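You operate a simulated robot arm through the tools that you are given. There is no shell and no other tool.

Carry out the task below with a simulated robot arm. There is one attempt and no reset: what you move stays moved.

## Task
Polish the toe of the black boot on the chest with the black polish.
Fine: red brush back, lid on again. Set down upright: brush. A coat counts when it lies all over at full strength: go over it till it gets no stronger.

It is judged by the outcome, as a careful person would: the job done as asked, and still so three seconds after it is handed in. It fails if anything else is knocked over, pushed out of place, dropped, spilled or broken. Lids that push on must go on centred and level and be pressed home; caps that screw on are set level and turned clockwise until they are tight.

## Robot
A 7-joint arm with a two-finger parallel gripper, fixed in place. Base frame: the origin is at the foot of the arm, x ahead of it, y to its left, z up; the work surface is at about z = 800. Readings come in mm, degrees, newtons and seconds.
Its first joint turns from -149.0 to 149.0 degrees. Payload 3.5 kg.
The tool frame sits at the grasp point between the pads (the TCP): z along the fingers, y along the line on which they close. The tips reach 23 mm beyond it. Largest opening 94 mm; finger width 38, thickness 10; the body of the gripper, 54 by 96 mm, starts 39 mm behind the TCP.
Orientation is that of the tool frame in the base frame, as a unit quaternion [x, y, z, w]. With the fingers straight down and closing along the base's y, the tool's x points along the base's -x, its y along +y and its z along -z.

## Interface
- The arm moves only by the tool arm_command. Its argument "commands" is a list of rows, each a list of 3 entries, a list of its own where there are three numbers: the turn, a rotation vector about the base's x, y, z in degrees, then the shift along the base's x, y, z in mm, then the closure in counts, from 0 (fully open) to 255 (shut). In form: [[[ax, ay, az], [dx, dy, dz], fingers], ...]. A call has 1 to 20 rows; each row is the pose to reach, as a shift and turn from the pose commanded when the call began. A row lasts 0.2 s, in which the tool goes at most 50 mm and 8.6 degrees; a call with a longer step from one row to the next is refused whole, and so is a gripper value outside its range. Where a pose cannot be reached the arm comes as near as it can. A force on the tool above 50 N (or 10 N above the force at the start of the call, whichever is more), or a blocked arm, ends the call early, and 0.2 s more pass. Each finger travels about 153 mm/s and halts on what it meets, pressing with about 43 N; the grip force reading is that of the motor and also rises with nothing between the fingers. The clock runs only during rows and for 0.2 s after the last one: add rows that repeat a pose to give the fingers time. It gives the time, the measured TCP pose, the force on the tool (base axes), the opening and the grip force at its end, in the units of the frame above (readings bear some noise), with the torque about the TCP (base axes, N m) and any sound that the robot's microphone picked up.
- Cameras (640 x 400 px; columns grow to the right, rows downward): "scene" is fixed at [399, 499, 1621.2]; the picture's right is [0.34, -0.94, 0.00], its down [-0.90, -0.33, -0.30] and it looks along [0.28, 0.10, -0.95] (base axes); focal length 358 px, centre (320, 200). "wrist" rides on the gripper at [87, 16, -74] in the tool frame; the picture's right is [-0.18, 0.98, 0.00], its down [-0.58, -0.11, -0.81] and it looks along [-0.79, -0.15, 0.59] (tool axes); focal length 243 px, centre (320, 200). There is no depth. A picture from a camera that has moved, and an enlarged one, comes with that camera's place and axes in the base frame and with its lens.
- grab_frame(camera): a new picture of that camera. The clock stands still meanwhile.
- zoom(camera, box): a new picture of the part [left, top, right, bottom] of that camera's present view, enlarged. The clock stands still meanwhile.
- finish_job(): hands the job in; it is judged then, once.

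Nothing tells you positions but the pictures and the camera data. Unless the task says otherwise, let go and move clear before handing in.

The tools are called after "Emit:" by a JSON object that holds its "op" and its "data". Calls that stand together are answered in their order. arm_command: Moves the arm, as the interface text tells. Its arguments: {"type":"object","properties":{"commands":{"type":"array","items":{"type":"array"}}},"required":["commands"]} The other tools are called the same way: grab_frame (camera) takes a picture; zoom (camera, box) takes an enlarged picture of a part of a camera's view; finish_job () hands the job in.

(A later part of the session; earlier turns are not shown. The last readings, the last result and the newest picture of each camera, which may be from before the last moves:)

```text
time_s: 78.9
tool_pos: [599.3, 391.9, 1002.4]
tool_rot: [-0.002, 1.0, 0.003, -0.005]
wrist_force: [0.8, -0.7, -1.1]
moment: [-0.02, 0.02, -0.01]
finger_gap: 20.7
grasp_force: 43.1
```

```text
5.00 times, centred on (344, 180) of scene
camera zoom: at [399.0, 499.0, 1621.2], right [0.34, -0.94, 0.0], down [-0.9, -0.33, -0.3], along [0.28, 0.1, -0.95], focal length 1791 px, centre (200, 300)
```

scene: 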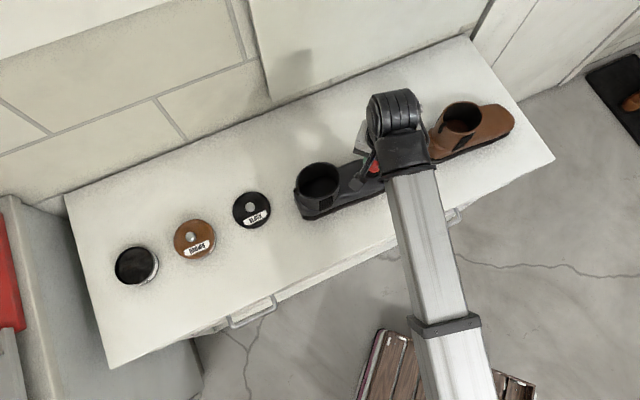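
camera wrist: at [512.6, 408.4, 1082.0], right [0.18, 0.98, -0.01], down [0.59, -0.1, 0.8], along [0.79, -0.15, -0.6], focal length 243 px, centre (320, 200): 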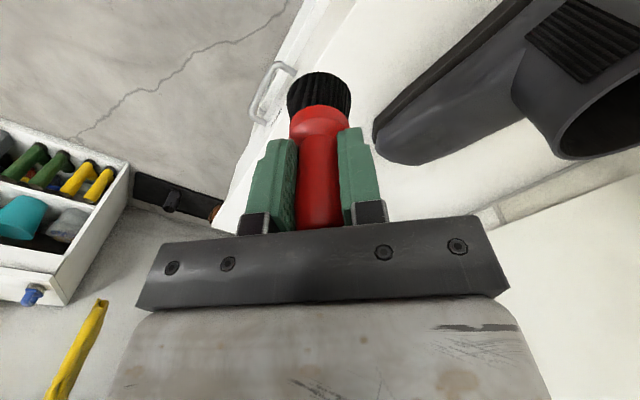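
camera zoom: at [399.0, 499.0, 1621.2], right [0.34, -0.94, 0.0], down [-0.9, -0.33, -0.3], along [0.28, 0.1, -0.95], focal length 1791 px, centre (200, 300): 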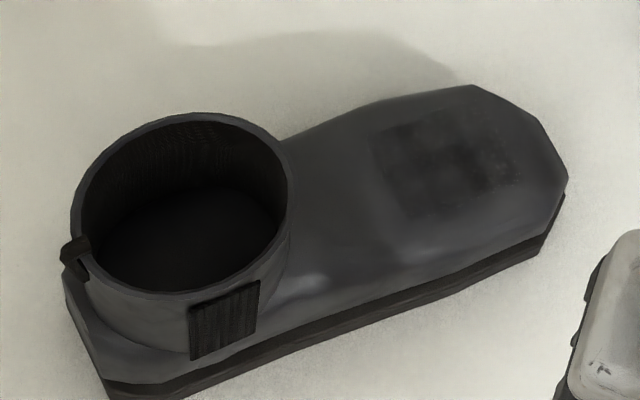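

No mark appeared outside, so the coat zone really is the rectangle on top of the toe, a nearly flat patch. I reload the brush at the tin before going over it.

Emit:
{"op": "arm_command", "data": {"commands": [[[0, 0, 0], [-10, 30, 10], 255], [[0, 0, 0], [-30, 72, 10], 255], [[0, 0, 0], [-50, 114, 10], 255], [[0, 0, 0], [-70, 156, 10], 255], [[0, 0, 0], [-90, 198, 10], 255], [[0, 0, 0], [-110, 240, 10], 255], [[0, 0, 0], [-130, 282, 10], 255], [[0, 0, 0], [-150, 324, 10], 255], [[0, 0, 0], [-170, 366, 10], 255], [[0, 0, 0], [-190, 408, 10], 255], [[0, 0, 0], [-210, 450, 0], 255], [[0, 0, 0], [-230, 492, -20], 255], [[0, 0, 0], [-247.2, 527.6, -40], 255], [[0, 0, 0], [-247.2, 527.6, -75], 255], [[0, 0, 0], [-247.2, 527.6, -95], 255], [[0, 0, 0], [-247.2, 527.6, -108], 255], [[0, 0, 0], [-247.2, 527.6, -108], 255]]}}

Emit:
{"op": "zoom", "data": {"camera": "wrist", "box": [220, 0, 420, 130]}}

```text
refused: row 12 steps farther than a row can; nothing moved
```

```text
3.08 times, centred on (320, 65) of wrist
camera zoom: at [513.9, 407.2, 1078.2], right [0.18, 0.98, 0.0], down [0.59, -0.11, 0.8], along [0.79, -0.14, -0.6], focal length 746 px, centre (320, 615)
```

zoom: 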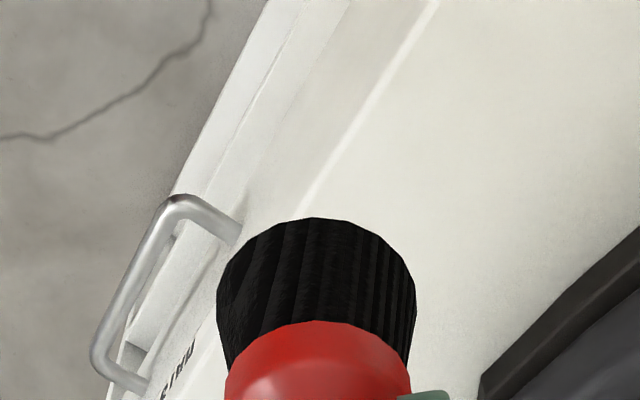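

Emit:
{"op": "arm_command", "data": {"commands": [[[0, 0, 0], [-10, 30, 10], 255], [[0, 0, 0], [-30, 72, 10], 255], [[0, 0, 0], [-50, 114, 10], 255], [[0, 0, 0], [-70, 156, 10], 255], [[0, 0, 0], [-90, 198, 10], 255], [[0, 0, 0], [-110, 240, 10], 255], [[0, 0, 0], [-130, 282, 10], 255], [[0, 0, 0], [-150, 324, 10], 255], [[0, 0, 0], [-170, 366, 10], 255], [[0, 0, 0], [-190, 408, 10], 255], [[0, 0, 0], [-210, 450, 5], 255], [[0, 0, 0], [-228, 490, -5], 255], [[0, 0, 0], [-247.2, 527.6, -20], 255], [[0, 0, 0], [-247.2, 527.6, -60], 255], [[0, 0, 0], [-247.2, 527.6, -95], 255], [[0, 0, 0], [-247.2, 527.6, -108], 255], [[0, 0, 0], [-247.2, 527.6, -108], 255]]}}

Emit:
{"op": "zoom", "data": {"camera": "wrist", "box": [220, 0, 420, 130]}}

```text
time_s: 82.5
tool_pos: [353.4, 919.3, 896.1]
tool_rot: [-0.002, 1.0, 0.003, -0.006]
wrist_force: [-0.5, 0.5, -0.1]
moment: [-0.01, -0.03, 0.02]
finger_gap: 20.9
grasp_force: 42.8
```

```text
3.08 times, centred on (320, 65) of wrist
camera zoom: at [268.1, 933.6, 971.6], right [0.18, 0.98, 0.0], down [0.59, -0.11, 0.8], along [0.79, -0.14, -0.6], focal length 746 px, centre (320, 615)
```

zoom: 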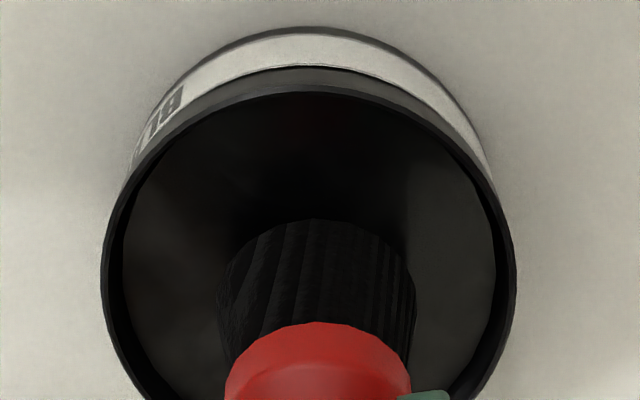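

Over the polish again with no contact yet; I go down gently until it touches.

Emit:
{"op": "arm_command", "data": {"commands": [[[0, 0, 0], [0, 0, -2], 255], [[0, 0, 0], [0, 0, -4], 255], [[0, 0, 0], [0, 0, -4], 255]]}}

```text
time_s: 83.3
tool_pos: [354.4, 918.6, 889.5]
tool_rot: [-0.002, 1.0, 0.001, -0.006]
wrist_force: [0.5, -0.5, -1.1]
moment: [0.01, 0.0, 0.02]
finger_gap: 20.7
grasp_force: 43.9
```

Emit:
{"op": "arm_command", "data": {"commands": [[[0, 0, 0], [0, 0, -1], 255], [[0, 0, 0], [0, 0, -1], 255]]}}

```text
time_s: 83.9
tool_pos: [353.5, 917.9, 890.2]
tool_rot: [-0.003, 1.0, 0.003, -0.005]
wrist_force: [0.0, -0.1, -0.4]
moment: [0.01, 0.0, 0.0]
finger_gap: 20.8
grasp_force: 42.9
```

Emit:
{"op": "arm_command", "data": {"commands": [[[0, 0, 0], [0, 0, -1], 255], [[0, 0, 0], [0, 0, -1], 255]]}}

```text
time_s: 84.5
tool_pos: [353.3, 919.6, 888.0]
tool_rot: [-0.003, 1.0, 0.002, -0.005]
wrist_force: [-0.3, -0.3, -0.7]
moment: [-0.01, 0.01, 0.01]
finger_gap: 20.9
grasp_force: 43.4
```

Emit:
{"op": "arm_command", "data": {"commands": [[[0, 0, 0], [0, 0, -1], 255], [[0, 0, 0], [0, 0, -1], 255]]}}

```text
time_s: 85.1
tool_pos: [352.0, 919.6, 887.9]
tool_rot: [-0.002, 1.0, 0.003, -0.005]
wrist_force: [-0.6, 0.1, -1.1]
moment: [0.0, -0.01, -0.01]
finger_gap: 20.9
grasp_force: 43.0
```

Emit:
{"op": "arm_command", "data": {"commands": [[[0, 0, 0], [0, 0, -1], 255], [[0, 0, 0], [0, 0, -1], 255]]}}

```text
time_s: 85.7
tool_pos: [352.9, 919.7, 887.4]
tool_rot: [-0.002, 1.0, 0.003, -0.005]
wrist_force: [-0.1, 0.4, -0.8]
moment: [-0.01, 0.01, 0.01]
finger_gap: 20.8
grasp_force: 43.7
```

Emit:
{"op": "arm_command", "data": {"commands": [[[0, 0, 0], [0, 0, -1], 255], [[0, 0, 0], [0, 0, -1], 255]]}}

```text
time_s: 86.3
tool_pos: [353.1, 919.6, 886.5]
tool_rot: [-0.003, 1.0, 0.002, -0.005]
wrist_force: [2.3, -0.1, 12.6]
moment: [0.0, -0.38, -0.05]
finger_gap: 21.0
grasp_force: 43.3
```

Contact at 12 N. I hold a moment and make a few light dabs to load the brush well.

Emit:
{"op": "arm_command", "data": {"commands": [[[0, 0, 0], [0, 0, 0], 255], [[0, 0, 0], [0, 0, 0], 255], [[0, 0, 0], [0, 0, 3], 255], [[0, 0, 0], [4, 0, 3], 255], [[0, 0, 0], [4, 0, 0], 255], [[0, 0, 0], [4, 0, 0], 255], [[0, 0, 0], [4, 0, 3], 255], [[0, 0, 0], [-4, 0, 3], 255], [[0, 0, 0], [-4, 0, 0], 255], [[0, 0, 0], [-4, 0, 0], 255], [[0, 0, 0], [-4, 0, 3], 255], [[0, 0, 0], [0, 0, 3], 255], [[0, 0, 0], [0, 0, 0], 255], [[0, 0, 0], [0, 0, 0], 255]]}}

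```text
time_s: 89.3
tool_pos: [352.7, 918.8, 886.0]
tool_rot: [-0.002, 1.0, 0.003, -0.005]
wrist_force: [-0.5, -2.1, 15.9]
moment: [-0.2, -0.21, -0.05]
finger_gap: 20.8
grasp_force: 42.6
```

The brush is loaded. I lift it and carry it over to the toe, tilted 11° to lie flat on the coat zone, stopping about 10 mm above.

Emit:
{"op": "arm_command", "data": {"commands": [[[0, 0, 0], [0, 0, 40], 255], [[0, 0, 0], [0, 0, 85], 255], [[0, 0, 0], [20, -22, 115], 255], [[0, 0, 0], [49, -55, 125], 255], [[0, 0, 0], [79, -88, 125], 255], [[0, 0, 0], [109, -122, 125], 255], [[0, 0, 0], [139, -156, 125], 255], [[0, 0, 0], [169, -189, 125], 255], [[0, 0, 0], [199, -223, 125], 255], [[0, 0, 0], [229, -257, 125], 255], [[0, 0, 0], [259, -290, 125], 255], [[0, 0, 0], [289, -324, 125], 255], [[0, 0, 0], [319, -357, 125], 255], [[2.8, 2.3, 0], [349, -391, 125], 255], [[5.7, 4.7, 0], [377, -422, 125], 255], [[8.5, 7, 0], [383.8, -430, 110], 255], [[8.5, 7, 0], [383.8, -430, 75], 255], [[8.5, 7, 0], [383.8, -430, 42], 255], [[8.5, 7, 0], [383.8, -430, 42], 255]]}}

Emit:
{"op": "zoom", "data": {"camera": "wrist", "box": [180, 0, 460, 180]}}

```text
time_s: 93.3
tool_pos: [735.2, 488.8, 926.9]
tool_rot: [-0.003, 0.995, 0.076, -0.066]
wrist_force: [0.1, -0.3, -1.4]
moment: [-0.02, 0.01, 0.01]
finger_gap: 20.8
grasp_force: 42.9
```

```text
2.22 times, centred on (320, 90) of wrist
camera zoom: at [659.9, 491.9, 1014.4], right [0.19, 0.97, 0.13], down [0.68, -0.22, 0.7], along [0.71, -0.04, -0.71], focal length 539 px, centre (320, 444)
```

zoom: 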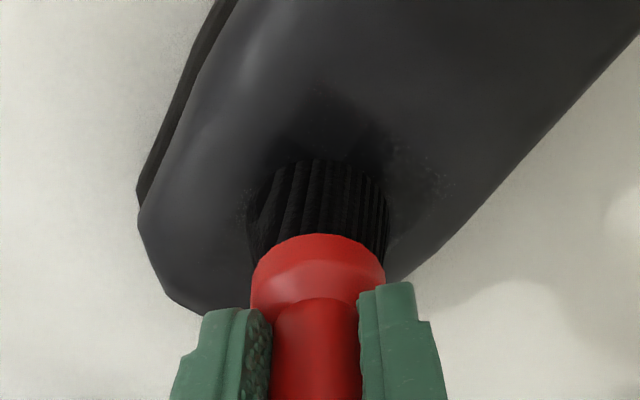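

Emit:
{"op": "arm_command", "data": {"commands": [[[0, 0, 0], [0, 0, -3], 255], [[0, 0, 0], [0, 0, -5], 255], [[0, 0, 0], [0, 0, -5], 255]]}}

```text
time_s: 94.1
tool_pos: [736.7, 488.9, 924.2]
tool_rot: [-0.002, 0.995, 0.077, -0.067]
wrist_force: [-0.4, -0.4, 0.5]
moment: [-0.01, 0.0, 0.02]
finger_gap: 20.9
grasp_force: 43.5
```

Emit:
{"op": "arm_command", "data": {"commands": [[[0, 0, 0], [0, 0, -1], 255], [[0, 0, 0], [0, 0, -1], 255]]}}

```text
time_s: 94.7
tool_pos: [736.3, 489.2, 922.1]
tool_rot: [-0.003, 0.995, 0.077, -0.066]
wrist_force: [-1.0, -0.2, -0.5]
moment: [0.04, 0.01, 0.0]
finger_gap: 20.8
grasp_force: 43.1
```

Emit:
{"op": "arm_command", "data": {"commands": [[[0, 0, 0], [0, 0, -1], 255], [[0, 0, 0], [0, 0, -1], 255]]}}

```text
time_s: 95.3
tool_pos: [736.5, 489.6, 920.4]
tool_rot: [-0.002, 0.995, 0.077, -0.066]
wrist_force: [-1.0, -0.3, 0.0]
moment: [0.01, -0.01, -0.02]
finger_gap: 20.8
grasp_force: 43.6
```

Emit:
{"op": "arm_command", "data": {"commands": [[[0, 0, 0], [0, 0, -1], 255], [[0, 0, 0], [0, 0, -1], 255]]}}

```text
time_s: 95.9
tool_pos: [737.3, 490.3, 919.8]
tool_rot: [-0.002, 0.995, 0.076, -0.067]
wrist_force: [-0.5, -0.7, -0.7]
moment: [-0.03, 0.01, -0.03]
finger_gap: 20.7
grasp_force: 42.1
```

Emit:
{"op": "arm_command", "data": {"commands": [[[0, 0, 0], [0, 0, -1], 255], [[0, 0, 0], [0, 0, -1], 255]]}}

```text
time_s: 96.5
tool_pos: [736.2, 488.1, 918.0]
tool_rot: [-0.003, 0.995, 0.078, -0.067]
wrist_force: [1.4, -0.8, -1.3]
moment: [0.03, 0.02, -0.03]
finger_gap: 21.0
grasp_force: 42.9
```

Emit:
{"op": "arm_command", "data": {"commands": [[[0, 0, 0], [0, 0, -1], 255], [[0, 0, 0], [0, 0, -1], 255]]}}

```text
time_s: 97.1
tool_pos: [735.8, 489.7, 917.1]
tool_rot: [-0.003, 0.995, 0.077, -0.066]
wrist_force: [-0.2, -0.4, -0.9]
moment: [0.01, -0.02, -0.01]
finger_gap: 21.1
grasp_force: 42.7
```

Emit:
{"op": "arm_command", "data": {"commands": [[[0, 0, 0], [0, 0, -1], 255], [[0, 0, 0], [0, 0, -1], 255]]}}

```text
time_s: 97.7
tool_pos: [736.6, 490.4, 916.9]
tool_rot: [-0.003, 0.995, 0.076, -0.067]
wrist_force: [-0.3, 0.7, -0.7]
moment: [-0.04, 0.0, -0.01]
finger_gap: 21.0
grasp_force: 42.8
```

Emit:
{"op": "arm_command", "data": {"commands": [[[0, 0, 0], [0, 0, -1], 255], [[0, 0, 0], [0, 0, -1], 255]]}}

```text
time_s: 98.3
tool_pos: [736.4, 489.7, 915.6]
tool_rot: [-0.003, 0.995, 0.077, -0.067]
wrist_force: [-2.9, -0.8, 6.4]
moment: [0.02, 0.07, 0.09]
finger_gap: 20.7
grasp_force: 42.9
```

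Light contact (6 N) at the centre of the zone. I start small strokes, checking the force.

Emit:
{"op": "arm_command", "data": {"commands": [[[0, 0, 0], [1.9, -2.3, -0.6], 255], [[0, 0, 0], [3.8, -4.6, -1.1], 255], [[0, 0, 0], [3.8, -4.6, -1.1], 255]]}}

```text
time_s: 99.1
tool_pos: [740.6, 484.0, 914.6]
tool_rot: [-0.003, 0.995, 0.077, -0.065]
wrist_force: [0.7, 3.2, 7.2]
moment: [0.28, -0.14, -0.02]
finger_gap: 20.7
grasp_force: 43.1
```

Emit:
{"op": "arm_command", "data": {"commands": [[[0, 0, 0], [1.9, -2.3, -0.6], 255], [[0, 0, 0], [3.8, -4.6, -1.2], 255], [[0, 0, 0], [3.8, -4.6, -1.2], 255]]}}

```text
time_s: 99.9
tool_pos: [743.7, 479.0, 913.3]
tool_rot: [-0.002, 0.995, 0.075, -0.066]
wrist_force: [-0.4, -0.8, 0.2]
moment: [0.02, -0.02, 0.0]
finger_gap: 20.8
grasp_force: 43.0
```

Emit:
{"op": "arm_command", "data": {"commands": [[[0, 0, 0], [0, 0, -0.8], 255], [[0, 0, 0], [0, 0, -0.8], 255]]}}

```text
time_s: 100.5
tool_pos: [744.1, 479.5, 912.4]
tool_rot: [-0.003, 0.995, 0.077, -0.065]
wrist_force: [0.6, -5.0, 16.1]
moment: [-0.15, -0.19, -0.04]
finger_gap: 20.9
grasp_force: 42.9
```

Emit:
{"op": "arm_command", "data": {"commands": [[[0, 0, 0], [0, 0, 0.3], 255], [[0, 0, 0], [3.1, 2.5, 0.2], 255], [[0, 0, 0], [6.2, 5.1, 0.2], 255], [[0, 0, 0], [6.2, 5.1, 0.2], 255]]}}

```text
time_s: 101.5
tool_pos: [751.4, 485.0, 911.5]
tool_rot: [-0.003, 0.995, 0.077, -0.066]
wrist_force: [-4.2, -7.1, 15.5]
moment: [-0.34, 0.08, -0.04]
finger_gap: 20.7
grasp_force: 43.5
```

Emit:
{"op": "arm_command", "data": {"commands": [[[0, 0, 0], [3.1, 2.5, 0.2], 255], [[0, 0, 0], [0, 0, 0.3], 255], [[0, 0, 0], [-3.1, -2.5, 0.3], 255], [[0, 0, 0], [-6.2, -5.1, 0.3], 255], [[0, 0, 0], [-6.2, -5.1, 0.3], 255]]}}

```text
time_s: 102.7
tool_pos: [744.9, 478.5, 912.8]
tool_rot: [-0.003, 0.995, 0.077, -0.066]
wrist_force: [-0.5, 0.7, -0.4]
moment: [-0.01, -0.03, 0.02]
finger_gap: 20.7
grasp_force: 42.9
```

Emit:
{"op": "arm_command", "data": {"commands": [[[0, 0, 0], [0, 0, -0.5], 255], [[0, 0, 0], [-3.1, -2.5, -0.5], 255], [[0, 0, 0], [-6.2, -5.1, -0.5], 255], [[0, 0, 0], [-9.3, -7.6, -0.5], 255], [[0, 0, 0], [-9.3, -7.6, -0.5], 255]]}}

```text
time_s: 103.9
tool_pos: [736.2, 472.5, 913.7]
tool_rot: [-0.003, 0.995, 0.078, -0.065]
wrist_force: [12.4, 4.5, 16.4]
moment: [0.43, -0.91, -0.05]
finger_gap: 20.6
grasp_force: 43.0
```

Working well. I hop back to the instep end of the zone on this side and stroke toward the tip again.

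Emit:
{"op": "arm_command", "data": {"commands": [[[0, 0, 0], [0, 0, 4], 255], [[0, 0, 0], [0, 0, 12], 255], [[0, 0, 0], [-16.5, 20.1, 12], 255], [[0, 0, 0], [-16.5, 20.1, 7], 255], [[0, 0, 0], [-16.5, 20.1, 7], 255]]}}

```text
time_s: 105.1
tool_pos: [716.7, 490.4, 919.5]
tool_rot: [-0.002, 0.995, 0.077, -0.067]
wrist_force: [0.4, -3.0, 12.4]
moment: [-0.1, -0.12, -0.06]
finger_gap: 20.8
grasp_force: 42.7
```

Emit:
{"op": "arm_command", "data": {"commands": [[[0, 0, 0], [2.2, -2.7, -0.9], 255], [[0, 0, 0], [4.45, -5.4, -1.9], 255], [[0, 0, 0], [4.45, -5.4, -1.9], 255]]}}

```text
time_s: 105.9
tool_pos: [721.5, 486.1, 917.8]
tool_rot: [-0.003, 0.995, 0.078, -0.066]
wrist_force: [-6.5, 8.7, 29.6]
moment: [0.7, 0.26, 0.05]
finger_gap: 21.1
grasp_force: 43.1
```

Emit:
{"op": "arm_command", "data": {"commands": [[[0, 0, 0], [0, 0, 0.7], 255], [[0, 0, 0], [2.2, -2.7, -0.3], 255], [[0, 0, 0], [4.45, -5.4, -1.3], 255], [[0, 0, 0], [6.4, -7.7, -2.2], 255], [[0, 0, 0], [8.3, -10, -3.1], 255], [[0, 0, 0], [8.3, -10, -3.1], 255]]}}

```text
time_s: 107.3
tool_pos: [732.6, 477.0, 914.6]
tool_rot: [-0.003, 0.995, 0.077, -0.066]
wrist_force: [-3.2, 3.6, 22.3]
moment: [0.39, 0.03, 0.05]
finger_gap: 20.7
grasp_force: 43.5
```

Now the same line along the far side of the zone.

Emit:
{"op": "arm_command", "data": {"commands": [[[0, 0, 0], [0, 0, 5], 255], [[0, 0, 0], [0, 0, 16], 255], [[0, 0, 0], [3, 15, 16], 255], [[0, 0, 0], [5.8, 30.7, 16], 255], [[0, 0, 0], [5.8, 30.7, 7], 255], [[0, 0, 0], [5.8, 30.7, 6], 255], [[0, 0, 0], [5.8, 30.7, 6], 255]]}}

```text
time_s: 108.9
tool_pos: [737.7, 507.6, 920.1]
tool_rot: [-0.002, 0.995, 0.077, -0.067]
wrist_force: [-0.2, 0.3, 0.4]
moment: [0.02, 0.0, -0.01]
finger_gap: 21.0
grasp_force: 43.5
```

Emit:
{"op": "arm_command", "data": {"commands": [[[0, 0, 0], [0, 0, -0.8], 255], [[0, 0, 0], [0, 0, -0.8], 255]]}}

```text
time_s: 109.5
tool_pos: [737.6, 507.3, 919.3]
tool_rot: [-0.002, 0.995, 0.076, -0.067]
wrist_force: [0.4, -0.2, -0.8]
moment: [-0.01, -0.01, 0.01]
finger_gap: 20.5
grasp_force: 42.7
```

Emit:
{"op": "arm_command", "data": {"commands": [[[0, 0, 0], [0, 0, -0.8], 255], [[0, 0, 0], [0, 0, -0.8], 255]]}}

```text
time_s: 110.1
tool_pos: [739.2, 505.8, 918.8]
tool_rot: [-0.002, 0.995, 0.077, -0.066]
wrist_force: [1.3, -0.5, 2.4]
moment: [-0.01, -0.1, 0.01]
finger_gap: 20.7
grasp_force: 42.5
```

Emit:
{"op": "arm_command", "data": {"commands": [[[0, 0, 0], [0, 0, -0.5], 255], [[0, 0, 0], [2.2, -2.7, -1.2], 255], [[0, 0, 0], [4.45, -5.4, -1.9], 255], [[0, 0, 0], [6.7, -8.1, -2.7], 255], [[0, 0, 0], [8.9, -10.8, -3.4], 255], [[0, 0, 0], [8.9, -10.8, -3.4], 255]]}}

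```text
time_s: 111.5
tool_pos: [746.2, 496.2, 915.5]
tool_rot: [-0.002, 0.995, 0.077, -0.067]
wrist_force: [-0.8, 0.4, 0.1]
moment: [-0.01, -0.03, 0.01]
finger_gap: 20.8
grasp_force: 42.8
```

Emit:
{"op": "arm_command", "data": {"commands": [[[0, 0, 0], [0, 0, -0.8], 255], [[0, 0, 0], [0, 0, -0.8], 255]]}}

```text
time_s: 112.1
tool_pos: [746.1, 496.4, 915.9]
tool_rot: [-0.002, 0.995, 0.078, -0.067]
wrist_force: [-0.6, 1.3, -0.2]
moment: [0.0, 0.01, 0.04]
finger_gap: 20.9
grasp_force: 43.1
```

Emit:
{"op": "arm_command", "data": {"commands": [[[0, 0, 0], [0, 0, -0.8], 255], [[0, 0, 0], [0, 0, -0.8], 255]]}}

```text
time_s: 112.7
tool_pos: [745.1, 496.1, 915.5]
tool_rot: [-0.003, 0.995, 0.077, -0.066]
wrist_force: [-0.1, -2.0, 11.3]
moment: [-0.03, -0.06, -0.02]
finger_gap: 20.9
grasp_force: 43.1
```

Emit:
{"op": "arm_command", "data": {"commands": [[[0, 0, 0], [1.9, -2.3, -0.6], 255], [[0, 0, 0], [3.8, -4.6, -1.2], 255], [[0, 0, 0], [3.8, -4.6, -1.2], 255]]}}

```text
time_s: 113.5
tool_pos: [748.8, 493.9, 915.3]
tool_rot: [-0.005, 0.995, 0.079, -0.066]
wrist_force: [-11.6, 11.3, 35.7]
moment: [0.81, 0.53, 0.09]
finger_gap: 20.8
grasp_force: 42.8
```

I lift off and inspect the coat.

Emit:
{"op": "arm_command", "data": {"commands": [[[0, 0, 0], [0, 0, 5], 255], [[0, 0, 0], [0, 0, 40], 255], [[0, 0, 0], [-20, -15, 75], 255], [[0, 0, 0], [-50, -40, 85], 255], [[0, 0, 0], [-85, -65, 85], 255], [[0, 0, 0], [-120, -90, 85], 255], [[0, 0, 0], [-150, -105, 85], 255], [[0, 0, 0], [-150, -105, 85], 255]]}}

Emit:
{"op": "zoom", "data": {"camera": "scene", "box": [344, 152, 400, 187]}}

Emit:
{"op": "zoom", "data": {"camera": "scene", "box": [280, 140, 408, 220]}}

```text
time_s: 115.3
tool_pos: [598.4, 385.8, 999.8]
tool_rot: [-0.002, 0.995, 0.078, -0.067]
wrist_force: [0.1, 0.8, -1.0]
moment: [-0.02, 0.01, -0.01]
finger_gap: 21.0
grasp_force: 43.8
```

```text
11.43 times, centred on (372, 170) of scene
camera zoom: at [399.0, 499.0, 1621.2], right [0.34, -0.94, 0.0], down [-0.9, -0.33, -0.3], along [0.28, 0.1, -0.95], focal length 4094 px, centre (-274, 549)
```

zoom: 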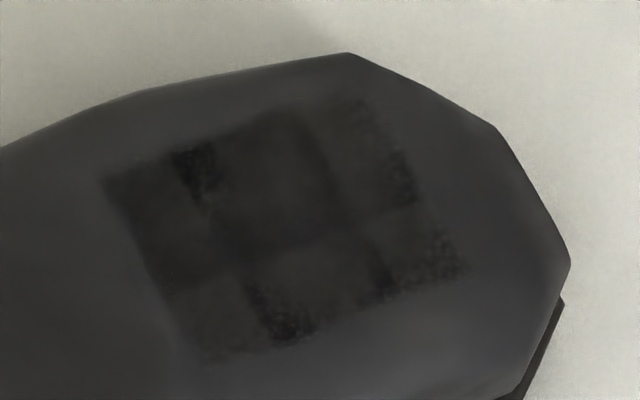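

```text
5.00 times, centred on (344, 180) of scene
camera zoom: at [399.0, 499.0, 1621.2], right [0.34, -0.94, 0.0], down [-0.9, -0.33, -0.3], along [0.28, 0.1, -0.95], focal length 1791 px, centre (200, 300)
```

zoom: 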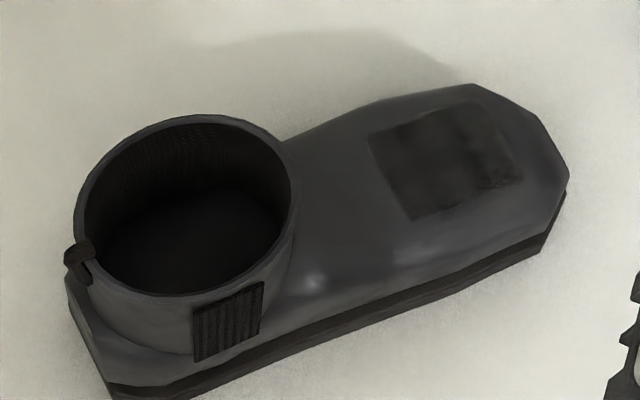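

The coat rectangle is now clear and much darker, and the boot has even come back a little. I now make systematic strokes over the plane, starting with the near edge.

Emit:
{"op": "arm_command", "data": {"commands": [[[0, 0, 0], [30, 27, 0], 255], [[0, 0, 0], [60, 54, 0], 255], [[0, 0, 0], [90, 81, 0], 255], [[0, 0, 0], [117.5, 106.5, 0], 255], [[0, 0, 0], [117.5, 106.5, -40], 255], [[0, 0, 0], [117.5, 106.5, -69], 255], [[0, 0, 0], [117.5, 106.5, -77.5], 255], [[0, 0, 0], [120.9, 102.4, -78.9], 255], [[0, 0, 0], [124.3, 98.3, -80.4], 255], [[0, 0, 0], [127.7, 94.1, -81.8], 255], [[0, 0, 0], [131.1, 90, -83.3], 255], [[0, 0, 0], [134.4, 85.9, -84.7], 255], [[0, 0, 0], [137.8, 81.8, -86.1], 255]]}}

```text
time_s: 118.1
tool_pos: [736.1, 467.5, 913.6]
tool_rot: [-0.004, 0.995, 0.078, -0.067]
wrist_force: [-7.6, 11.8, 37.1]
moment: [0.85, 0.29, 0.09]
finger_gap: 20.9
grasp_force: 42.7
```

Emit:
{"op": "arm_command", "data": {"commands": [[[0, 0, 0], [0, 0, 5], 255], [[0, 0, 0], [0, 0, 16], 255], [[0, 0, 0], [-14.05, 29.8, 16], 255], [[0, 0, 0], [-14.05, 29.8, 9.5], 255], [[0, 0, 0], [-14.05, 29.8, 8.3], 255], [[0, 0, 0], [-10.7, 25.7, 7], 255], [[0, 0, 0], [-7.3, 21.6, 5.6], 255], [[0, 0, 0], [-3.9, 17.4, 4.3], 255], [[0, 0, 0], [-0.5, 13.3, 3], 255], [[0, 0, 0], [2.9, 9.2, 1.7], 255], [[0, 0, 0], [6.3, 5.1, 0.3], 255]]}}

```text
time_s: 120.5
tool_pos: [743.1, 472.7, 912.6]
tool_rot: [-0.004, 0.995, 0.077, -0.067]
wrist_force: [-0.2, 0.1, -0.5]
moment: [-0.02, 0.02, -0.02]
finger_gap: 20.7
grasp_force: 43.2
```

Emit:
{"op": "arm_command", "data": {"commands": [[[0, 0, 0], [0, 0, -1], 255], [[0, 0, 0], [0, 0, -1], 255]]}}

```text
time_s: 121.1
tool_pos: [743.3, 473.0, 912.5]
tool_rot: [-0.003, 0.995, 0.076, -0.066]
wrist_force: [0.5, 0.4, 2.3]
moment: [-0.01, -0.03, -0.04]
finger_gap: 21.0
grasp_force: 42.5
```

Emit:
{"op": "arm_command", "data": {"commands": [[[0, 0, 0], [0, 0, 5], 255], [[0, 0, 0], [0, 0, 16], 255], [[0, 0, 0], [-14.25, 29.8, 16], 255], [[0, 0, 0], [-14.25, 29.8, 9.5], 255], [[0, 0, 0], [-14.25, 29.8, 8.2], 255], [[0, 0, 0], [-10.9, 25.7, 6.9], 255], [[0, 0, 0], [-7.5, 21.6, 5.6], 255], [[0, 0, 0], [-4.1, 17.4, 4.1], 255], [[0, 0, 0], [-0.7, 13.3, 2.6], 255], [[0, 0, 0], [2.7, 9.2, 1], 255], [[0, 0, 0], [6.1, 5.1, -0.7], 255]]}}

```text
time_s: 123.5
tool_pos: [749.6, 480.4, 911.6]
tool_rot: [-0.005, 0.995, 0.077, -0.066]
wrist_force: [-4.0, 4.8, 17.3]
moment: [0.43, 0.13, 0.1]
finger_gap: 20.7
grasp_force: 43.3
```

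Emit:
{"op": "arm_command", "data": {"commands": [[[0, 0, 0], [0, 0, 5], 255], [[0, 0, 0], [0, 0, 16], 255], [[0, 0, 0], [-14.15, 29.8, 16], 255], [[0, 0, 0], [-14.15, 29.8, 9.7], 255], [[0, 0, 0], [-14.15, 29.8, 8.7], 255], [[0, 0, 0], [-10.8, 25.7, 7.2], 255], [[0, 0, 0], [-7.4, 21.6, 5.6], 255], [[0, 0, 0], [-4, 17.4, 3.9], 255], [[0, 0, 0], [-0.6, 13.3, 2.9], 255], [[0, 0, 0], [2.8, 9.2, 1.6], 255], [[0, 0, 0], [6.2, 5.1, 0.3], 255]]}}

```text
time_s: 125.9
tool_pos: [754.9, 484.5, 911.8]
tool_rot: [-0.004, 0.995, 0.078, -0.067]
wrist_force: [-6.8, 10.4, 28.9]
moment: [0.76, 0.23, 0.07]
finger_gap: 21.1
grasp_force: 43.2
```

One full pass is done. I lift off to the side and compare.

Emit:
{"op": "arm_command", "data": {"commands": [[[0, 0, 0], [0, 0, 5], 255], [[0, 0, 0], [0, 0, 40], 255], [[0, 0, 0], [-20, -15, 75], 255], [[0, 0, 0], [-50, -40, 88], 255], [[0, 0, 0], [-85, -65, 88], 255], [[0, 0, 0], [-120, -90, 88], 255], [[0, 0, 0], [-155, -100, 88], 255], [[0, 0, 0], [-156.25, -97.4, 88], 255]]}}

Emit:
{"op": "zoom", "data": {"camera": "scene", "box": [344, 152, 400, 187]}}

Emit:
{"op": "zoom", "data": {"camera": "scene", "box": [280, 140, 408, 220]}}

```text
time_s: 127.7
tool_pos: [598.7, 387.7, 997.6]
tool_rot: [-0.003, 0.995, 0.076, -0.068]
wrist_force: [0.4, 0.5, -0.6]
moment: [-0.04, 0.05, 0.0]
finger_gap: 21.0
grasp_force: 43.3
```

```text
11.43 times, centred on (372, 170) of scene
camera zoom: at [399.0, 499.0, 1621.2], right [0.34, -0.94, 0.0], down [-0.9, -0.33, -0.3], along [0.28, 0.1, -0.95], focal length 4094 px, centre (-274, 549)
```

zoom: 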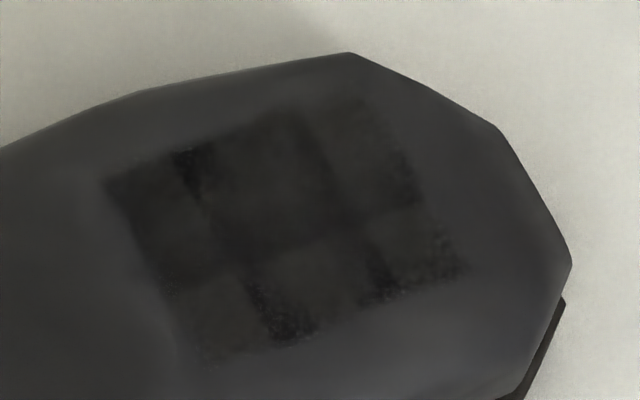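

```text
5.00 times, centred on (344, 180) of scene
camera zoom: at [399.0, 499.0, 1621.2], right [0.34, -0.94, 0.0], down [-0.9, -0.33, -0.3], along [0.28, 0.1, -0.95], focal length 1791 px, centre (200, 300)
```

zoom: 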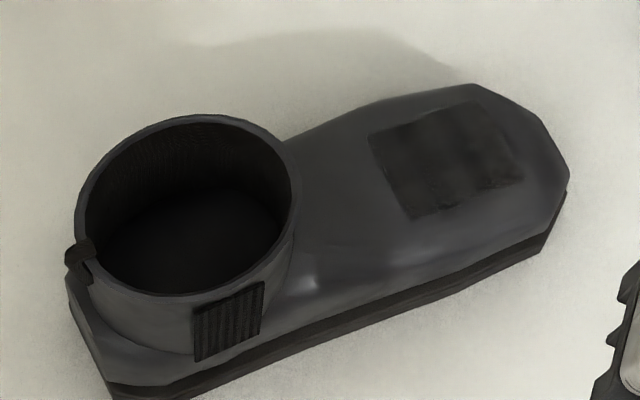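

The zone looks like 3×2 tiles with darker overlaps; the last pass changed little, either from saturation or a drained brush. I reload and make another pass to find out.

Emit:
{"op": "arm_command", "data": {"commands": [[[-2.8, -2.3, 0], [-10, 30, 8], 255], [[-5.7, -4.7, 0], [-29, 70, 10], 255], [[-8.5, -7, 0], [-48, 111, 10], 255], [[-8.5, -7, 0], [-67, 152, 10], 255], [[-8.5, -7, 0], [-86, 193, 10], 255], [[-8.5, -7, 0], [-105, 234, 10], 255], [[-8.5, -7, 0], [-124, 275, 10], 255], [[-8.5, -7, 0], [-143, 316, 10], 255], [[-8.5, -7, 0], [-162, 357, 10], 255], [[-8.5, -7, 0], [-181, 398, 10], 255], [[-8.5, -7, 0], [-200, 439, 5], 255], [[-8.5, -7, 0], [-219, 480, -5], 255], [[-8.5, -7, 0], [-236, 512, -20], 255], [[-8.5, -7, 0], [-247, 531, -45], 255], [[-8.5, -7, 0], [-247, 531, -85], 255], [[-8.5, -7, 0], [-247, 531, -106], 255], [[-8.5, -7, 0], [-247, 531, -111], 255], [[-8.5, -7, 0], [-247, 531, -111], 255]]}}

Emit:
{"op": "zoom", "data": {"camera": "wrist", "box": [220, 0, 420, 130]}}

```text
time_s: 131.5
tool_pos: [353.2, 918.7, 889.2]
tool_rot: [-0.003, 1.0, 0.003, -0.006]
wrist_force: [0.4, -0.2, -0.2]
moment: [-0.02, -0.03, 0.01]
finger_gap: 20.5
grasp_force: 42.8
```

```text
3.08 times, centred on (320, 65) of wrist
camera zoom: at [267.4, 934.0, 963.6], right [0.18, 0.98, 0.0], down [0.59, -0.11, 0.8], along [0.79, -0.14, -0.6], focal length 746 px, centre (320, 615)
```

zoom: 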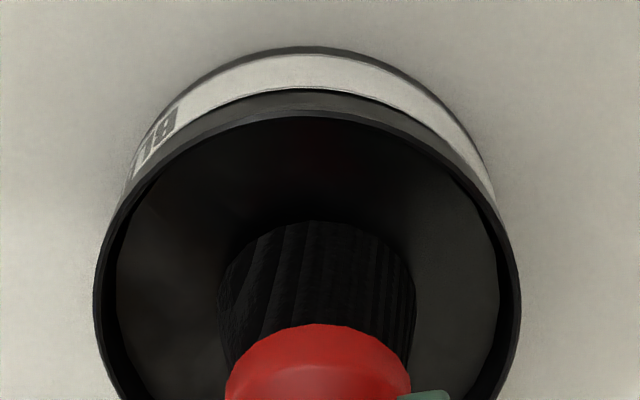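

Emit:
{"op": "arm_command", "data": {"commands": [[[0, 0, 0], [0, 0, -1], 255], [[0, 0, 0], [0, 0, -2], 255], [[0, 0, 0], [0, 0, -2], 255]]}}

```text
time_s: 132.3
tool_pos: [352.0, 919.8, 886.7]
tool_rot: [-0.003, 1.0, 0.003, -0.006]
wrist_force: [1.0, 0.6, 3.2]
moment: [0.05, -0.09, 0.0]
finger_gap: 21.0
grasp_force: 42.5
```

Emit:
{"op": "arm_command", "data": {"commands": [[[0, 0, 0], [0, 0, -0.8], 255], [[0, 0, 0], [0, 0, -0.8], 255], [[0, 0, 0], [0, 0, -0.8], 255], [[0, 0, 0], [0, 0, 3], 255], [[0, 0, 0], [4, -3, 3], 255], [[0, 0, 0], [4, -3, -0.8], 255], [[0, 0, 0], [4, -3, -0.8], 255], [[0, 0, 0], [4, -3, -0.8], 255], [[0, 0, 0], [4, -3, 3], 255], [[0, 0, 0], [-4, -3, 3], 255], [[0, 0, 0], [-4, -3, -0.8], 255], [[0, 0, 0], [-4, -3, -0.8], 255], [[0, 0, 0], [-4, -3, -0.8], 255], [[0, 0, 0], [-4, -3, 3], 255], [[0, 0, 0], [0, 0, 3], 255], [[0, 0, 0], [0, 0, -0.8], 255], [[0, 0, 0], [0, 0, -0.8], 255], [[0, 0, 0], [0, 0, -0.8], 255]]}}

```text
time_s: 136.1
tool_pos: [354.1, 917.6, 886.4]
tool_rot: [-0.003, 1.0, 0.003, -0.005]
wrist_force: [-0.8, -0.3, 27.3]
moment: [-0.03, -0.42, -0.06]
finger_gap: 20.8
grasp_force: 43.0
```

Loaded again. I return to the instep end of the zone, tilted as before.

Emit:
{"op": "arm_command", "data": {"commands": [[[0, 0, 0], [0, 0, 40], 255], [[0, 0, 0], [0, 0, 85], 255], [[0, 0, 0], [20, -24, 115], 255], [[0, 0, 0], [48, -56, 125], 255], [[0, 0, 0], [76, -89, 125], 255], [[0, 0, 0], [104, -121, 125], 255], [[0, 0, 0], [132, -154, 125], 255], [[0, 0, 0], [160, -186, 125], 255], [[0, 0, 0], [188, -219, 125], 255], [[0, 0, 0], [216, -251, 125], 255], [[0, 0, 0], [244, -284, 125], 255], [[0, 0, 0], [272, -317, 125], 255], [[0, 0, 0], [300, -349, 125], 255], [[2.8, 2.3, 0], [328, -382, 125], 255], [[5.7, 4.7, 0], [356, -414, 125], 255], [[8.5, 7, 0], [364.4, -424.2, 105], 255], [[8.5, 7, 0], [364.4, -424.2, 70], 255], [[8.5, 7, 0], [364.4, -424.2, 45], 255], [[8.5, 7, 0], [364.4, -424.2, 45], 255]]}}

```text
time_s: 140.1
tool_pos: [718.8, 492.3, 930.0]
tool_rot: [-0.003, 0.995, 0.078, -0.067]
wrist_force: [0.3, 0.1, -0.6]
moment: [0.0, 0.03, 0.04]
finger_gap: 20.8
grasp_force: 43.1
```

Emit:
{"op": "arm_command", "data": {"commands": [[[0, 0, 0], [0, 0, -7], 255], [[0, 0, 0], [0, 0, -9.5], 255], [[0, 0, 0], [3.4, -4.1, -10.8], 255], [[0, 0, 0], [6.8, -8.2, -12], 255], [[0, 0, 0], [10.2, -12.4, -13.3], 255], [[0, 0, 0], [13.6, -16.5, -14.6], 255], [[0, 0, 0], [17, -20.6, -15.8], 255], [[0, 0, 0], [20.3, -24.7, -17.1], 255], [[0, 0, 0], [20.3, -24.7, -10], 255], [[0, 0, 0], [20.3, -24.7, 0], 255], [[0, 0, 0], [6.2, 5.1, 0], 255], [[0, 0, 0], [6.2, 5.1, -8.5], 255], [[0, 0, 0], [6.2, 5.1, -9.9], 255], [[0, 0, 0], [9.6, 1, -11.3], 255], [[0, 0, 0], [13, -3.1, -12.7], 255], [[0, 0, 0], [16.4, -7.3, -14.2], 255], [[0, 0, 0], [19.8, -11.4, -15.8], 255], [[0, 0, 0], [23.2, -15.5, -17.5], 255], [[0, 0, 0], [26.5, -19.6, -19.2], 255]]}}

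```text
time_s: 144.1
tool_pos: [744.1, 475.2, 912.5]
tool_rot: [-0.004, 0.995, 0.078, -0.066]
wrist_force: [-5.9, 14.3, 40.5]
moment: [0.96, 0.21, 0.07]
finger_gap: 20.7
grasp_force: 42.8
```

Emit:
{"op": "arm_command", "data": {"commands": [[[0, 0, 0], [0, 0, 18], 255], [[0, 0, 0], [-14.1, 29.8, 18], 255], [[0, 0, 0], [-14.1, 29.8, 10], 255], [[0, 0, 0], [-14.1, 29.8, 8.6], 255], [[0, 0, 0], [-10.7, 25.7, 7.2], 255], [[0, 0, 0], [-7.3, 21.6, 5.8], 255], [[0, 0, 0], [-3.9, 17.4, 4.4], 255], [[0, 0, 0], [-0.5, 13.3, 3], 255], [[0, 0, 0], [2.9, 9.2, 1.6], 255], [[0, 0, 0], [6.2, 5.1, 0.1], 255], [[0, 0, 0], [6.2, 5.1, 18], 255], [[0, 0, 0], [-7.9, 34.9, 18], 255], [[0, 0, 0], [-7.9, 34.9, 10], 255], [[0, 0, 0], [-7.9, 34.9, 8.4], 255], [[0, 0, 0], [-4.5, 30.8, 7], 255], [[0, 0, 0], [-1.1, 26.7, 5.6], 255], [[0, 0, 0], [2.3, 22.5, 4.1], 255], [[0, 0, 0], [5.7, 18.4, 3.1], 255], [[0, 0, 0], [9.1, 14.3, 1.8], 255], [[0, 0, 0], [12.4, 10.2, 0.5], 255]]}}

```text
time_s: 148.3
tool_pos: [755.8, 482.3, 910.6]
tool_rot: [-0.003, 0.995, 0.077, -0.066]
wrist_force: [-4.7, 6.6, 18.8]
moment: [0.51, 0.1, 0.08]
finger_gap: 21.1
grasp_force: 43.3
```

Second full pass done with a fresh load. I lift off and compare.

Emit:
{"op": "arm_command", "data": {"commands": [[[0, 0, 0], [0, 0, 5], 255], [[0, 0, 0], [0, 0, 40], 255], [[0, 0, 0], [-20, -15, 75], 255], [[0, 0, 0], [-50, -40, 88], 255], [[0, 0, 0], [-85, -65, 88], 255], [[0, 0, 0], [-120, -90, 88], 255], [[0, 0, 0], [-155, -100, 88], 255], [[0, 0, 0], [-156.25, -97.4, 88], 255]]}}

Emit:
{"op": "zoom", "data": {"camera": "scene", "box": [344, 152, 400, 187]}}

Emit:
{"op": "zoom", "data": {"camera": "scene", "box": [280, 140, 408, 220]}}

Emit:
{"op": "zoom", "data": {"camera": "wrist", "box": [340, 0, 640, 188]}}

```text
time_s: 150.1
tool_pos: [601.9, 384.8, 1000.8]
tool_rot: [-0.004, 0.995, 0.077, -0.067]
wrist_force: [0.0, -0.3, -1.3]
moment: [0.02, -0.02, -0.04]
finger_gap: 20.7
grasp_force: 43.3
```

```text
11.43 times, centred on (372, 170) of scene
camera zoom: at [399.0, 499.0, 1621.2], right [0.34, -0.94, 0.0], down [-0.9, -0.33, -0.3], along [0.28, 0.1, -0.95], focal length 4094 px, centre (-274, 549)
```

zoom: 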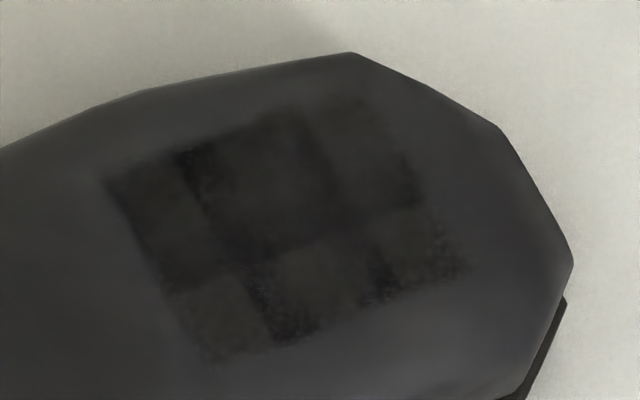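

```text
5.00 times, centred on (344, 180) of scene
camera zoom: at [399.0, 499.0, 1621.2], right [0.34, -0.94, 0.0], down [-0.9, -0.33, -0.3], along [0.28, 0.1, -0.95], focal length 1791 px, centre (200, 300)
```

zoom: 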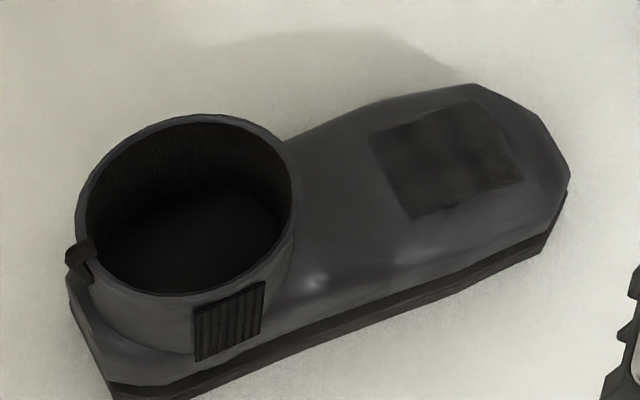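

```text
2.13 times, centred on (490, 94) of wrist
camera zoom: at [524.9, 388.0, 1086.7], right [0.19, 0.97, 0.13], down [0.68, -0.22, 0.7], along [0.71, -0.04, -0.71], focal length 516 px, centre (-42, 426)
```

zoom: 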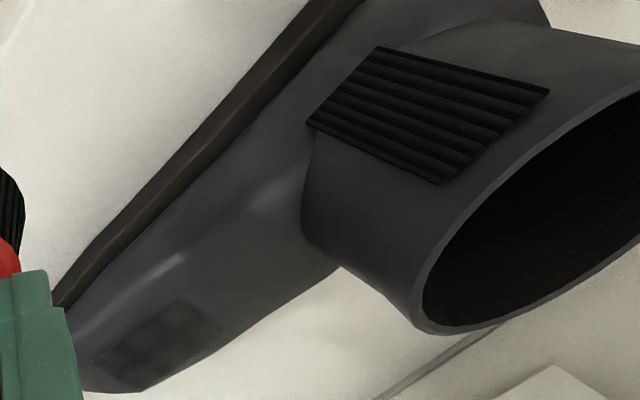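

The two passes look almost the same, but the near-side tiles at the instep and tip corners look slightly lighter. I take closer pictures to compare.

Emit:
{"op": "zoom", "data": {"camera": "scene", "box": [350, 158, 388, 186]}}

Emit:
{"op": "zoom", "data": {"camera": "wrist", "box": [370, 120, 450, 190]}}

```text
14.29 times, centred on (369, 172) of scene
camera zoom: at [399.0, 499.0, 1621.2], right [0.34, -0.94, 0.0], down [-0.9, -0.33, -0.3], along [0.28, 0.1, -0.95], focal length 5117 px, centre (-380, 600)
```

zoom: 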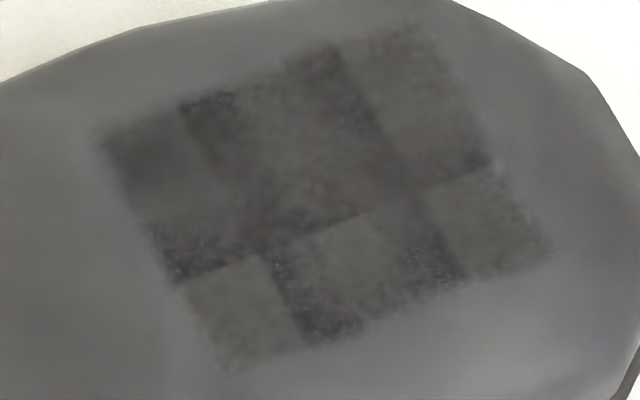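

```text
5.71 times, centred on (410, 155) of wrist
camera zoom: at [524.9, 388.0, 1086.7], right [0.19, 0.97, 0.13], down [0.68, -0.22, 0.7], along [0.71, -0.04, -0.71], focal length 1386 px, centre (-194, 457)
```

zoom: 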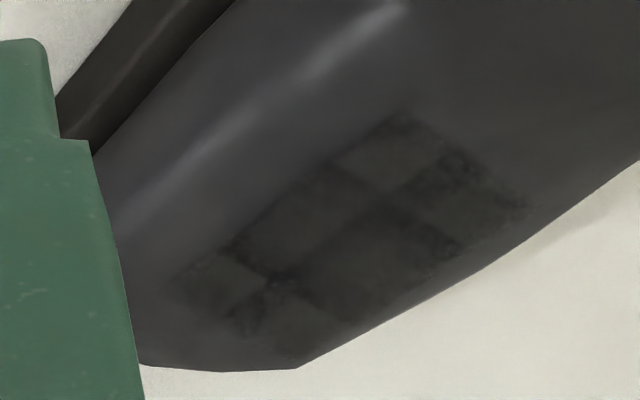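

This enlarged view shows six evenly coated tiles with darker overlaps. I make one more full pass and compare the same view to confirm it gets no stronger.

Emit:
{"op": "arm_command", "data": {"commands": [[[0, 0, 0], [30, 27, 0], 255], [[0, 0, 0], [60, 54, 0], 255], [[0, 0, 0], [90, 81, 0], 255], [[0, 0, 0], [112, 101, 0], 255], [[0, 0, 0], [112, 101, -40], 255], [[0, 0, 0], [112, 110, -68], 255], [[0, 0, 0], [112, 110, -68], 255]]}}

```text
time_s: 151.7
tool_pos: [713.6, 496.0, 929.6]
tool_rot: [-0.003, 0.995, 0.077, -0.067]
wrist_force: [0.0, 0.6, -0.2]
moment: [0.01, 0.03, 0.0]
finger_gap: 20.6
grasp_force: 43.8
```

Emit:
{"op": "arm_command", "data": {"commands": [[[0, 0, 0], [0, 0, -7.5], 255], [[0, 0, 0], [0, 0, -9.5], 255], [[0, 0, 0], [3.5, -4.25, -10.8], 255], [[0, 0, 0], [7, -8.5, -12.1], 255], [[0, 0, 0], [10.5, -12.7, -13.4], 255], [[0, 0, 0], [14, -17, -14.7], 255], [[0, 0, 0], [17.5, -21.2, -16], 255], [[0, 0, 0], [21, -25.5, -17.2], 255], [[0, 0, 0], [24.4, -29.7, -18.5], 255], [[0, 0, 0], [27.9, -34, -19.8], 255], [[0, 0, 0], [27.9, -34, -19.8], 255]]}}

```text
time_s: 154.1
tool_pos: [740.4, 463.0, 911.3]
tool_rot: [-0.002, 0.995, 0.077, -0.066]
wrist_force: [0.4, 0.0, -0.9]
moment: [0.0, 0.0, 0.03]
finger_gap: 20.7
grasp_force: 42.9
```

Emit:
{"op": "arm_command", "data": {"commands": [[[0, 0, 0], [0, 0, -1], 255], [[0, 0, 0], [0, 0, -1], 255]]}}

```text
time_s: 154.7
tool_pos: [740.4, 463.0, 911.3]
tool_rot: [-0.003, 0.995, 0.077, -0.066]
wrist_force: [1.0, 0.3, 6.9]
moment: [0.02, -0.08, 0.0]
finger_gap: 20.7
grasp_force: 43.4
```

Emit:
{"op": "arm_command", "data": {"commands": [[[0, 0, 0], [0, 0, -0.5], 255], [[0, 0, 0], [4.3, 3.6, -0.8], 255], [[0, 0, 0], [8.6, 7.1, -1.1], 255], [[0, 0, 0], [12.9, 10.7, -1.4], 255], [[0, 0, 0], [12.9, 10.7, -1.4], 255]]}}

```text
time_s: 155.9
tool_pos: [754.0, 472.5, 909.4]
tool_rot: [-0.002, 0.995, 0.077, -0.066]
wrist_force: [-4.4, -16.3, 22.1]
moment: [-0.72, 0.13, -0.06]
finger_gap: 20.9
grasp_force: 43.2
```

Emit:
{"op": "arm_command", "data": {"commands": [[[0, 0, 0], [0, 0, 0.3], 255], [[0, 0, 0], [4.3, 3.6, 0.3], 255], [[0, 0, 0], [8.6, 7.1, 0.3], 255], [[0, 0, 0], [8.6, 7.1, 0.3], 255]]}}

```text
time_s: 156.9
tool_pos: [761.5, 481.4, 909.3]
tool_rot: [-0.004, 0.995, 0.078, -0.066]
wrist_force: [-3.5, -5.6, 12.0]
moment: [-0.18, 0.07, 0.03]
finger_gap: 20.9
grasp_force: 42.8
```

Emit:
{"op": "arm_command", "data": {"commands": [[[0, 0, 0], [0, 0, 20], 255], [[0, 0, 0], [-14, 17, 22], 255], [[0, 0, 0], [-27.9, 34, 22], 255], [[0, 0, 0], [-27.9, 34, 14.5], 255], [[0, 0, 0], [-27.9, 34, 12.2], 255], [[0, 0, 0], [-27.9, 34, 12.2], 255]]}}

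```text
time_s: 158.3
tool_pos: [734.3, 514.2, 923.4]
tool_rot: [-0.002, 0.995, 0.077, -0.067]
wrist_force: [0.1, 0.3, -1.6]
moment: [-0.02, 0.0, 0.0]
finger_gap: 20.8
grasp_force: 42.4
```

Emit:
{"op": "arm_command", "data": {"commands": [[[0, 0, 0], [0, 0, -1], 255], [[0, 0, 0], [0, 0, -1], 255]]}}

```text
time_s: 158.9
tool_pos: [735.9, 514.0, 920.7]
tool_rot: [-0.003, 0.995, 0.077, -0.067]
wrist_force: [0.2, 0.2, -0.2]
moment: [-0.02, 0.02, 0.0]
finger_gap: 20.5
grasp_force: 42.9
```

Emit:
{"op": "arm_command", "data": {"commands": [[[0, 0, 0], [0, 0, -1], 255], [[0, 0, 0], [0, 0, -1], 255]]}}

```text
time_s: 159.5
tool_pos: [734.3, 513.9, 921.2]
tool_rot: [-0.002, 0.995, 0.077, -0.066]
wrist_force: [3.3, 0.4, 15.2]
moment: [0.02, -0.32, 0.01]
finger_gap: 20.7
grasp_force: 43.3
```

Emit:
{"op": "arm_command", "data": {"commands": [[[0, 0, 0], [-4.3, -3.6, 0.4], 255], [[0, 0, 0], [-8.6, -7.1, 0.8], 255], [[0, 0, 0], [-12.9, -10.7, 1.2], 255], [[0, 0, 0], [-12.9, -10.7, 1.2], 255]]}}

```text
time_s: 160.5
tool_pos: [722.4, 505.2, 921.5]
tool_rot: [-0.002, 0.995, 0.079, -0.064]
wrist_force: [17.5, 4.5, 21.0]
moment: [0.39, -1.24, -0.02]
finger_gap: 20.9
grasp_force: 42.8
```

Emit:
{"op": "arm_command", "data": {"commands": [[[0, 0, 0], [0, 0, 0.5], 255], [[0, 0, 0], [3.5, -4.25, -1.1], 255], [[0, 0, 0], [7, -8.5, -2.4], 255], [[0, 0, 0], [10.5, -12.7, -3.8], 255], [[0, 0, 0], [14, -17, -5.1], 255], [[0, 0, 0], [17.5, -21.2, -6.7], 255], [[0, 0, 0], [21, -25.5, -8.3], 255], [[0, 0, 0], [24.4, -29.7, -9.8], 255], [[0, 0, 0], [24.4, -29.7, -9.8], 255]]}}

```text
time_s: 162.5
tool_pos: [745.2, 474.0, 912.1]
tool_rot: [-0.004, 0.995, 0.077, -0.067]
wrist_force: [-5.2, 8.2, 31.0]
moment: [0.53, 0.2, 0.01]
finger_gap: 21.0
grasp_force: 42.9
```

Emit:
{"op": "arm_command", "data": {"commands": [[[0, 0, 0], [0, 0, 18], 255], [[0, 0, 0], [-6, 17, 18], 255], [[0, 0, 0], [-12, 34.9, 18], 255], [[0, 0, 0], [-12, 34.9, 10.3], 255], [[0, 0, 0], [-12, 34.9, 8.3], 255], [[0, 0, 0], [-8.5, 30.7, 6.9], 255], [[0, 0, 0], [-5, 26.4, 5.5], 255], [[0, 0, 0], [-1.5, 22.2, 4], 255], [[0, 0, 0], [2, 17.9, 2.8], 255], [[0, 0, 0], [5.5, 13.7, 1.4], 255], [[0, 0, 0], [9, 9.4, 0], 255], [[0, 0, 0], [9, 9.4, 0], 255]]}}

```text
time_s: 165.1
tool_pos: [754.4, 483.5, 911.8]
tool_rot: [-0.003, 0.995, 0.077, -0.066]
wrist_force: [-2.9, 7.7, 24.4]
moment: [0.49, 0.09, 0.08]
finger_gap: 20.8
grasp_force: 43.1
```

Emit:
{"op": "arm_command", "data": {"commands": [[[0, 0, 0], [0, 0, 5], 255], [[0, 0, 0], [0, 0, 40], 255], [[0, 0, 0], [-20, -15, 75], 255], [[0, 0, 0], [-50, -40, 88], 255], [[0, 0, 0], [-85, -65, 88], 255], [[0, 0, 0], [-120, -90, 88], 255], [[0, 0, 0], [-154, -97, 88], 255], [[0, 0, 0], [-154, -97, 88], 255]]}}

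Emit:
{"op": "zoom", "data": {"camera": "scene", "box": [350, 158, 388, 186]}}

Emit:
{"op": "zoom", "data": {"camera": "wrist", "box": [370, 120, 450, 190]}}

Emit:
{"op": "zoom", "data": {"camera": "scene", "box": [280, 140, 408, 220]}}

```text
time_s: 166.9
tool_pos: [600.7, 390.7, 995.7]
tool_rot: [-0.003, 0.995, 0.076, -0.067]
wrist_force: [0.6, -0.1, -0.9]
moment: [0.02, -0.01, 0.03]
finger_gap: 20.7
grasp_force: 43.6
```

```text
14.29 times, centred on (369, 172) of scene
camera zoom: at [399.0, 499.0, 1621.2], right [0.34, -0.94, 0.0], down [-0.9, -0.33, -0.3], along [0.28, 0.1, -0.95], focal length 5117 px, centre (-380, 600)
```

zoom: 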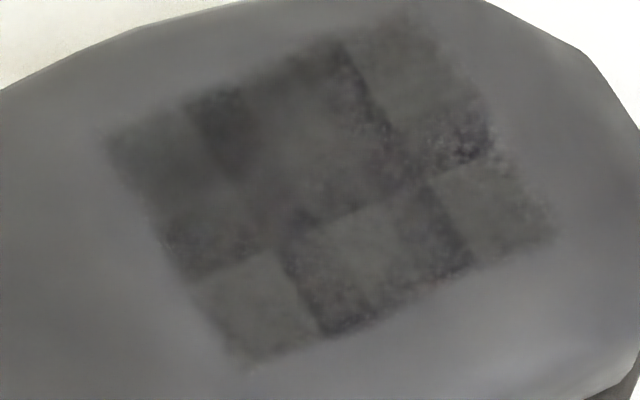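

```text
5.71 times, centred on (410, 155) of wrist
camera zoom: at [524.1, 392.8, 1082.5], right [0.19, 0.97, 0.13], down [0.68, -0.22, 0.7], along [0.71, -0.04, -0.71], focal length 1386 px, centre (-194, 457)
```

zoom: 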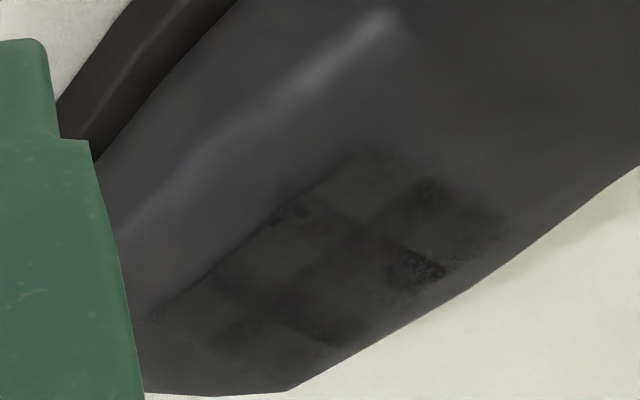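

```text
5.00 times, centred on (344, 180) of scene
camera zoom: at [399.0, 499.0, 1621.2], right [0.34, -0.94, 0.0], down [-0.9, -0.33, -0.3], along [0.28, 0.1, -0.95], focal length 1791 px, centre (200, 300)
```

zoom: 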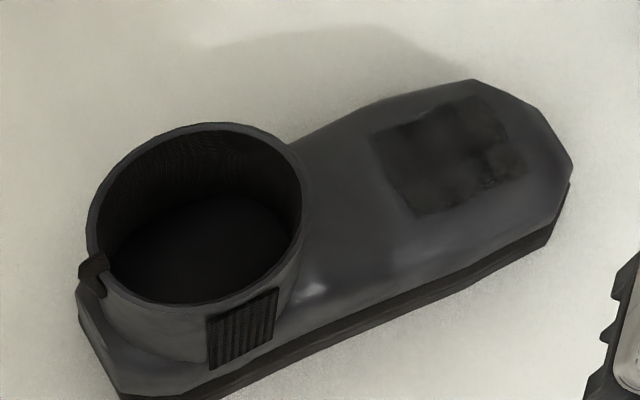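

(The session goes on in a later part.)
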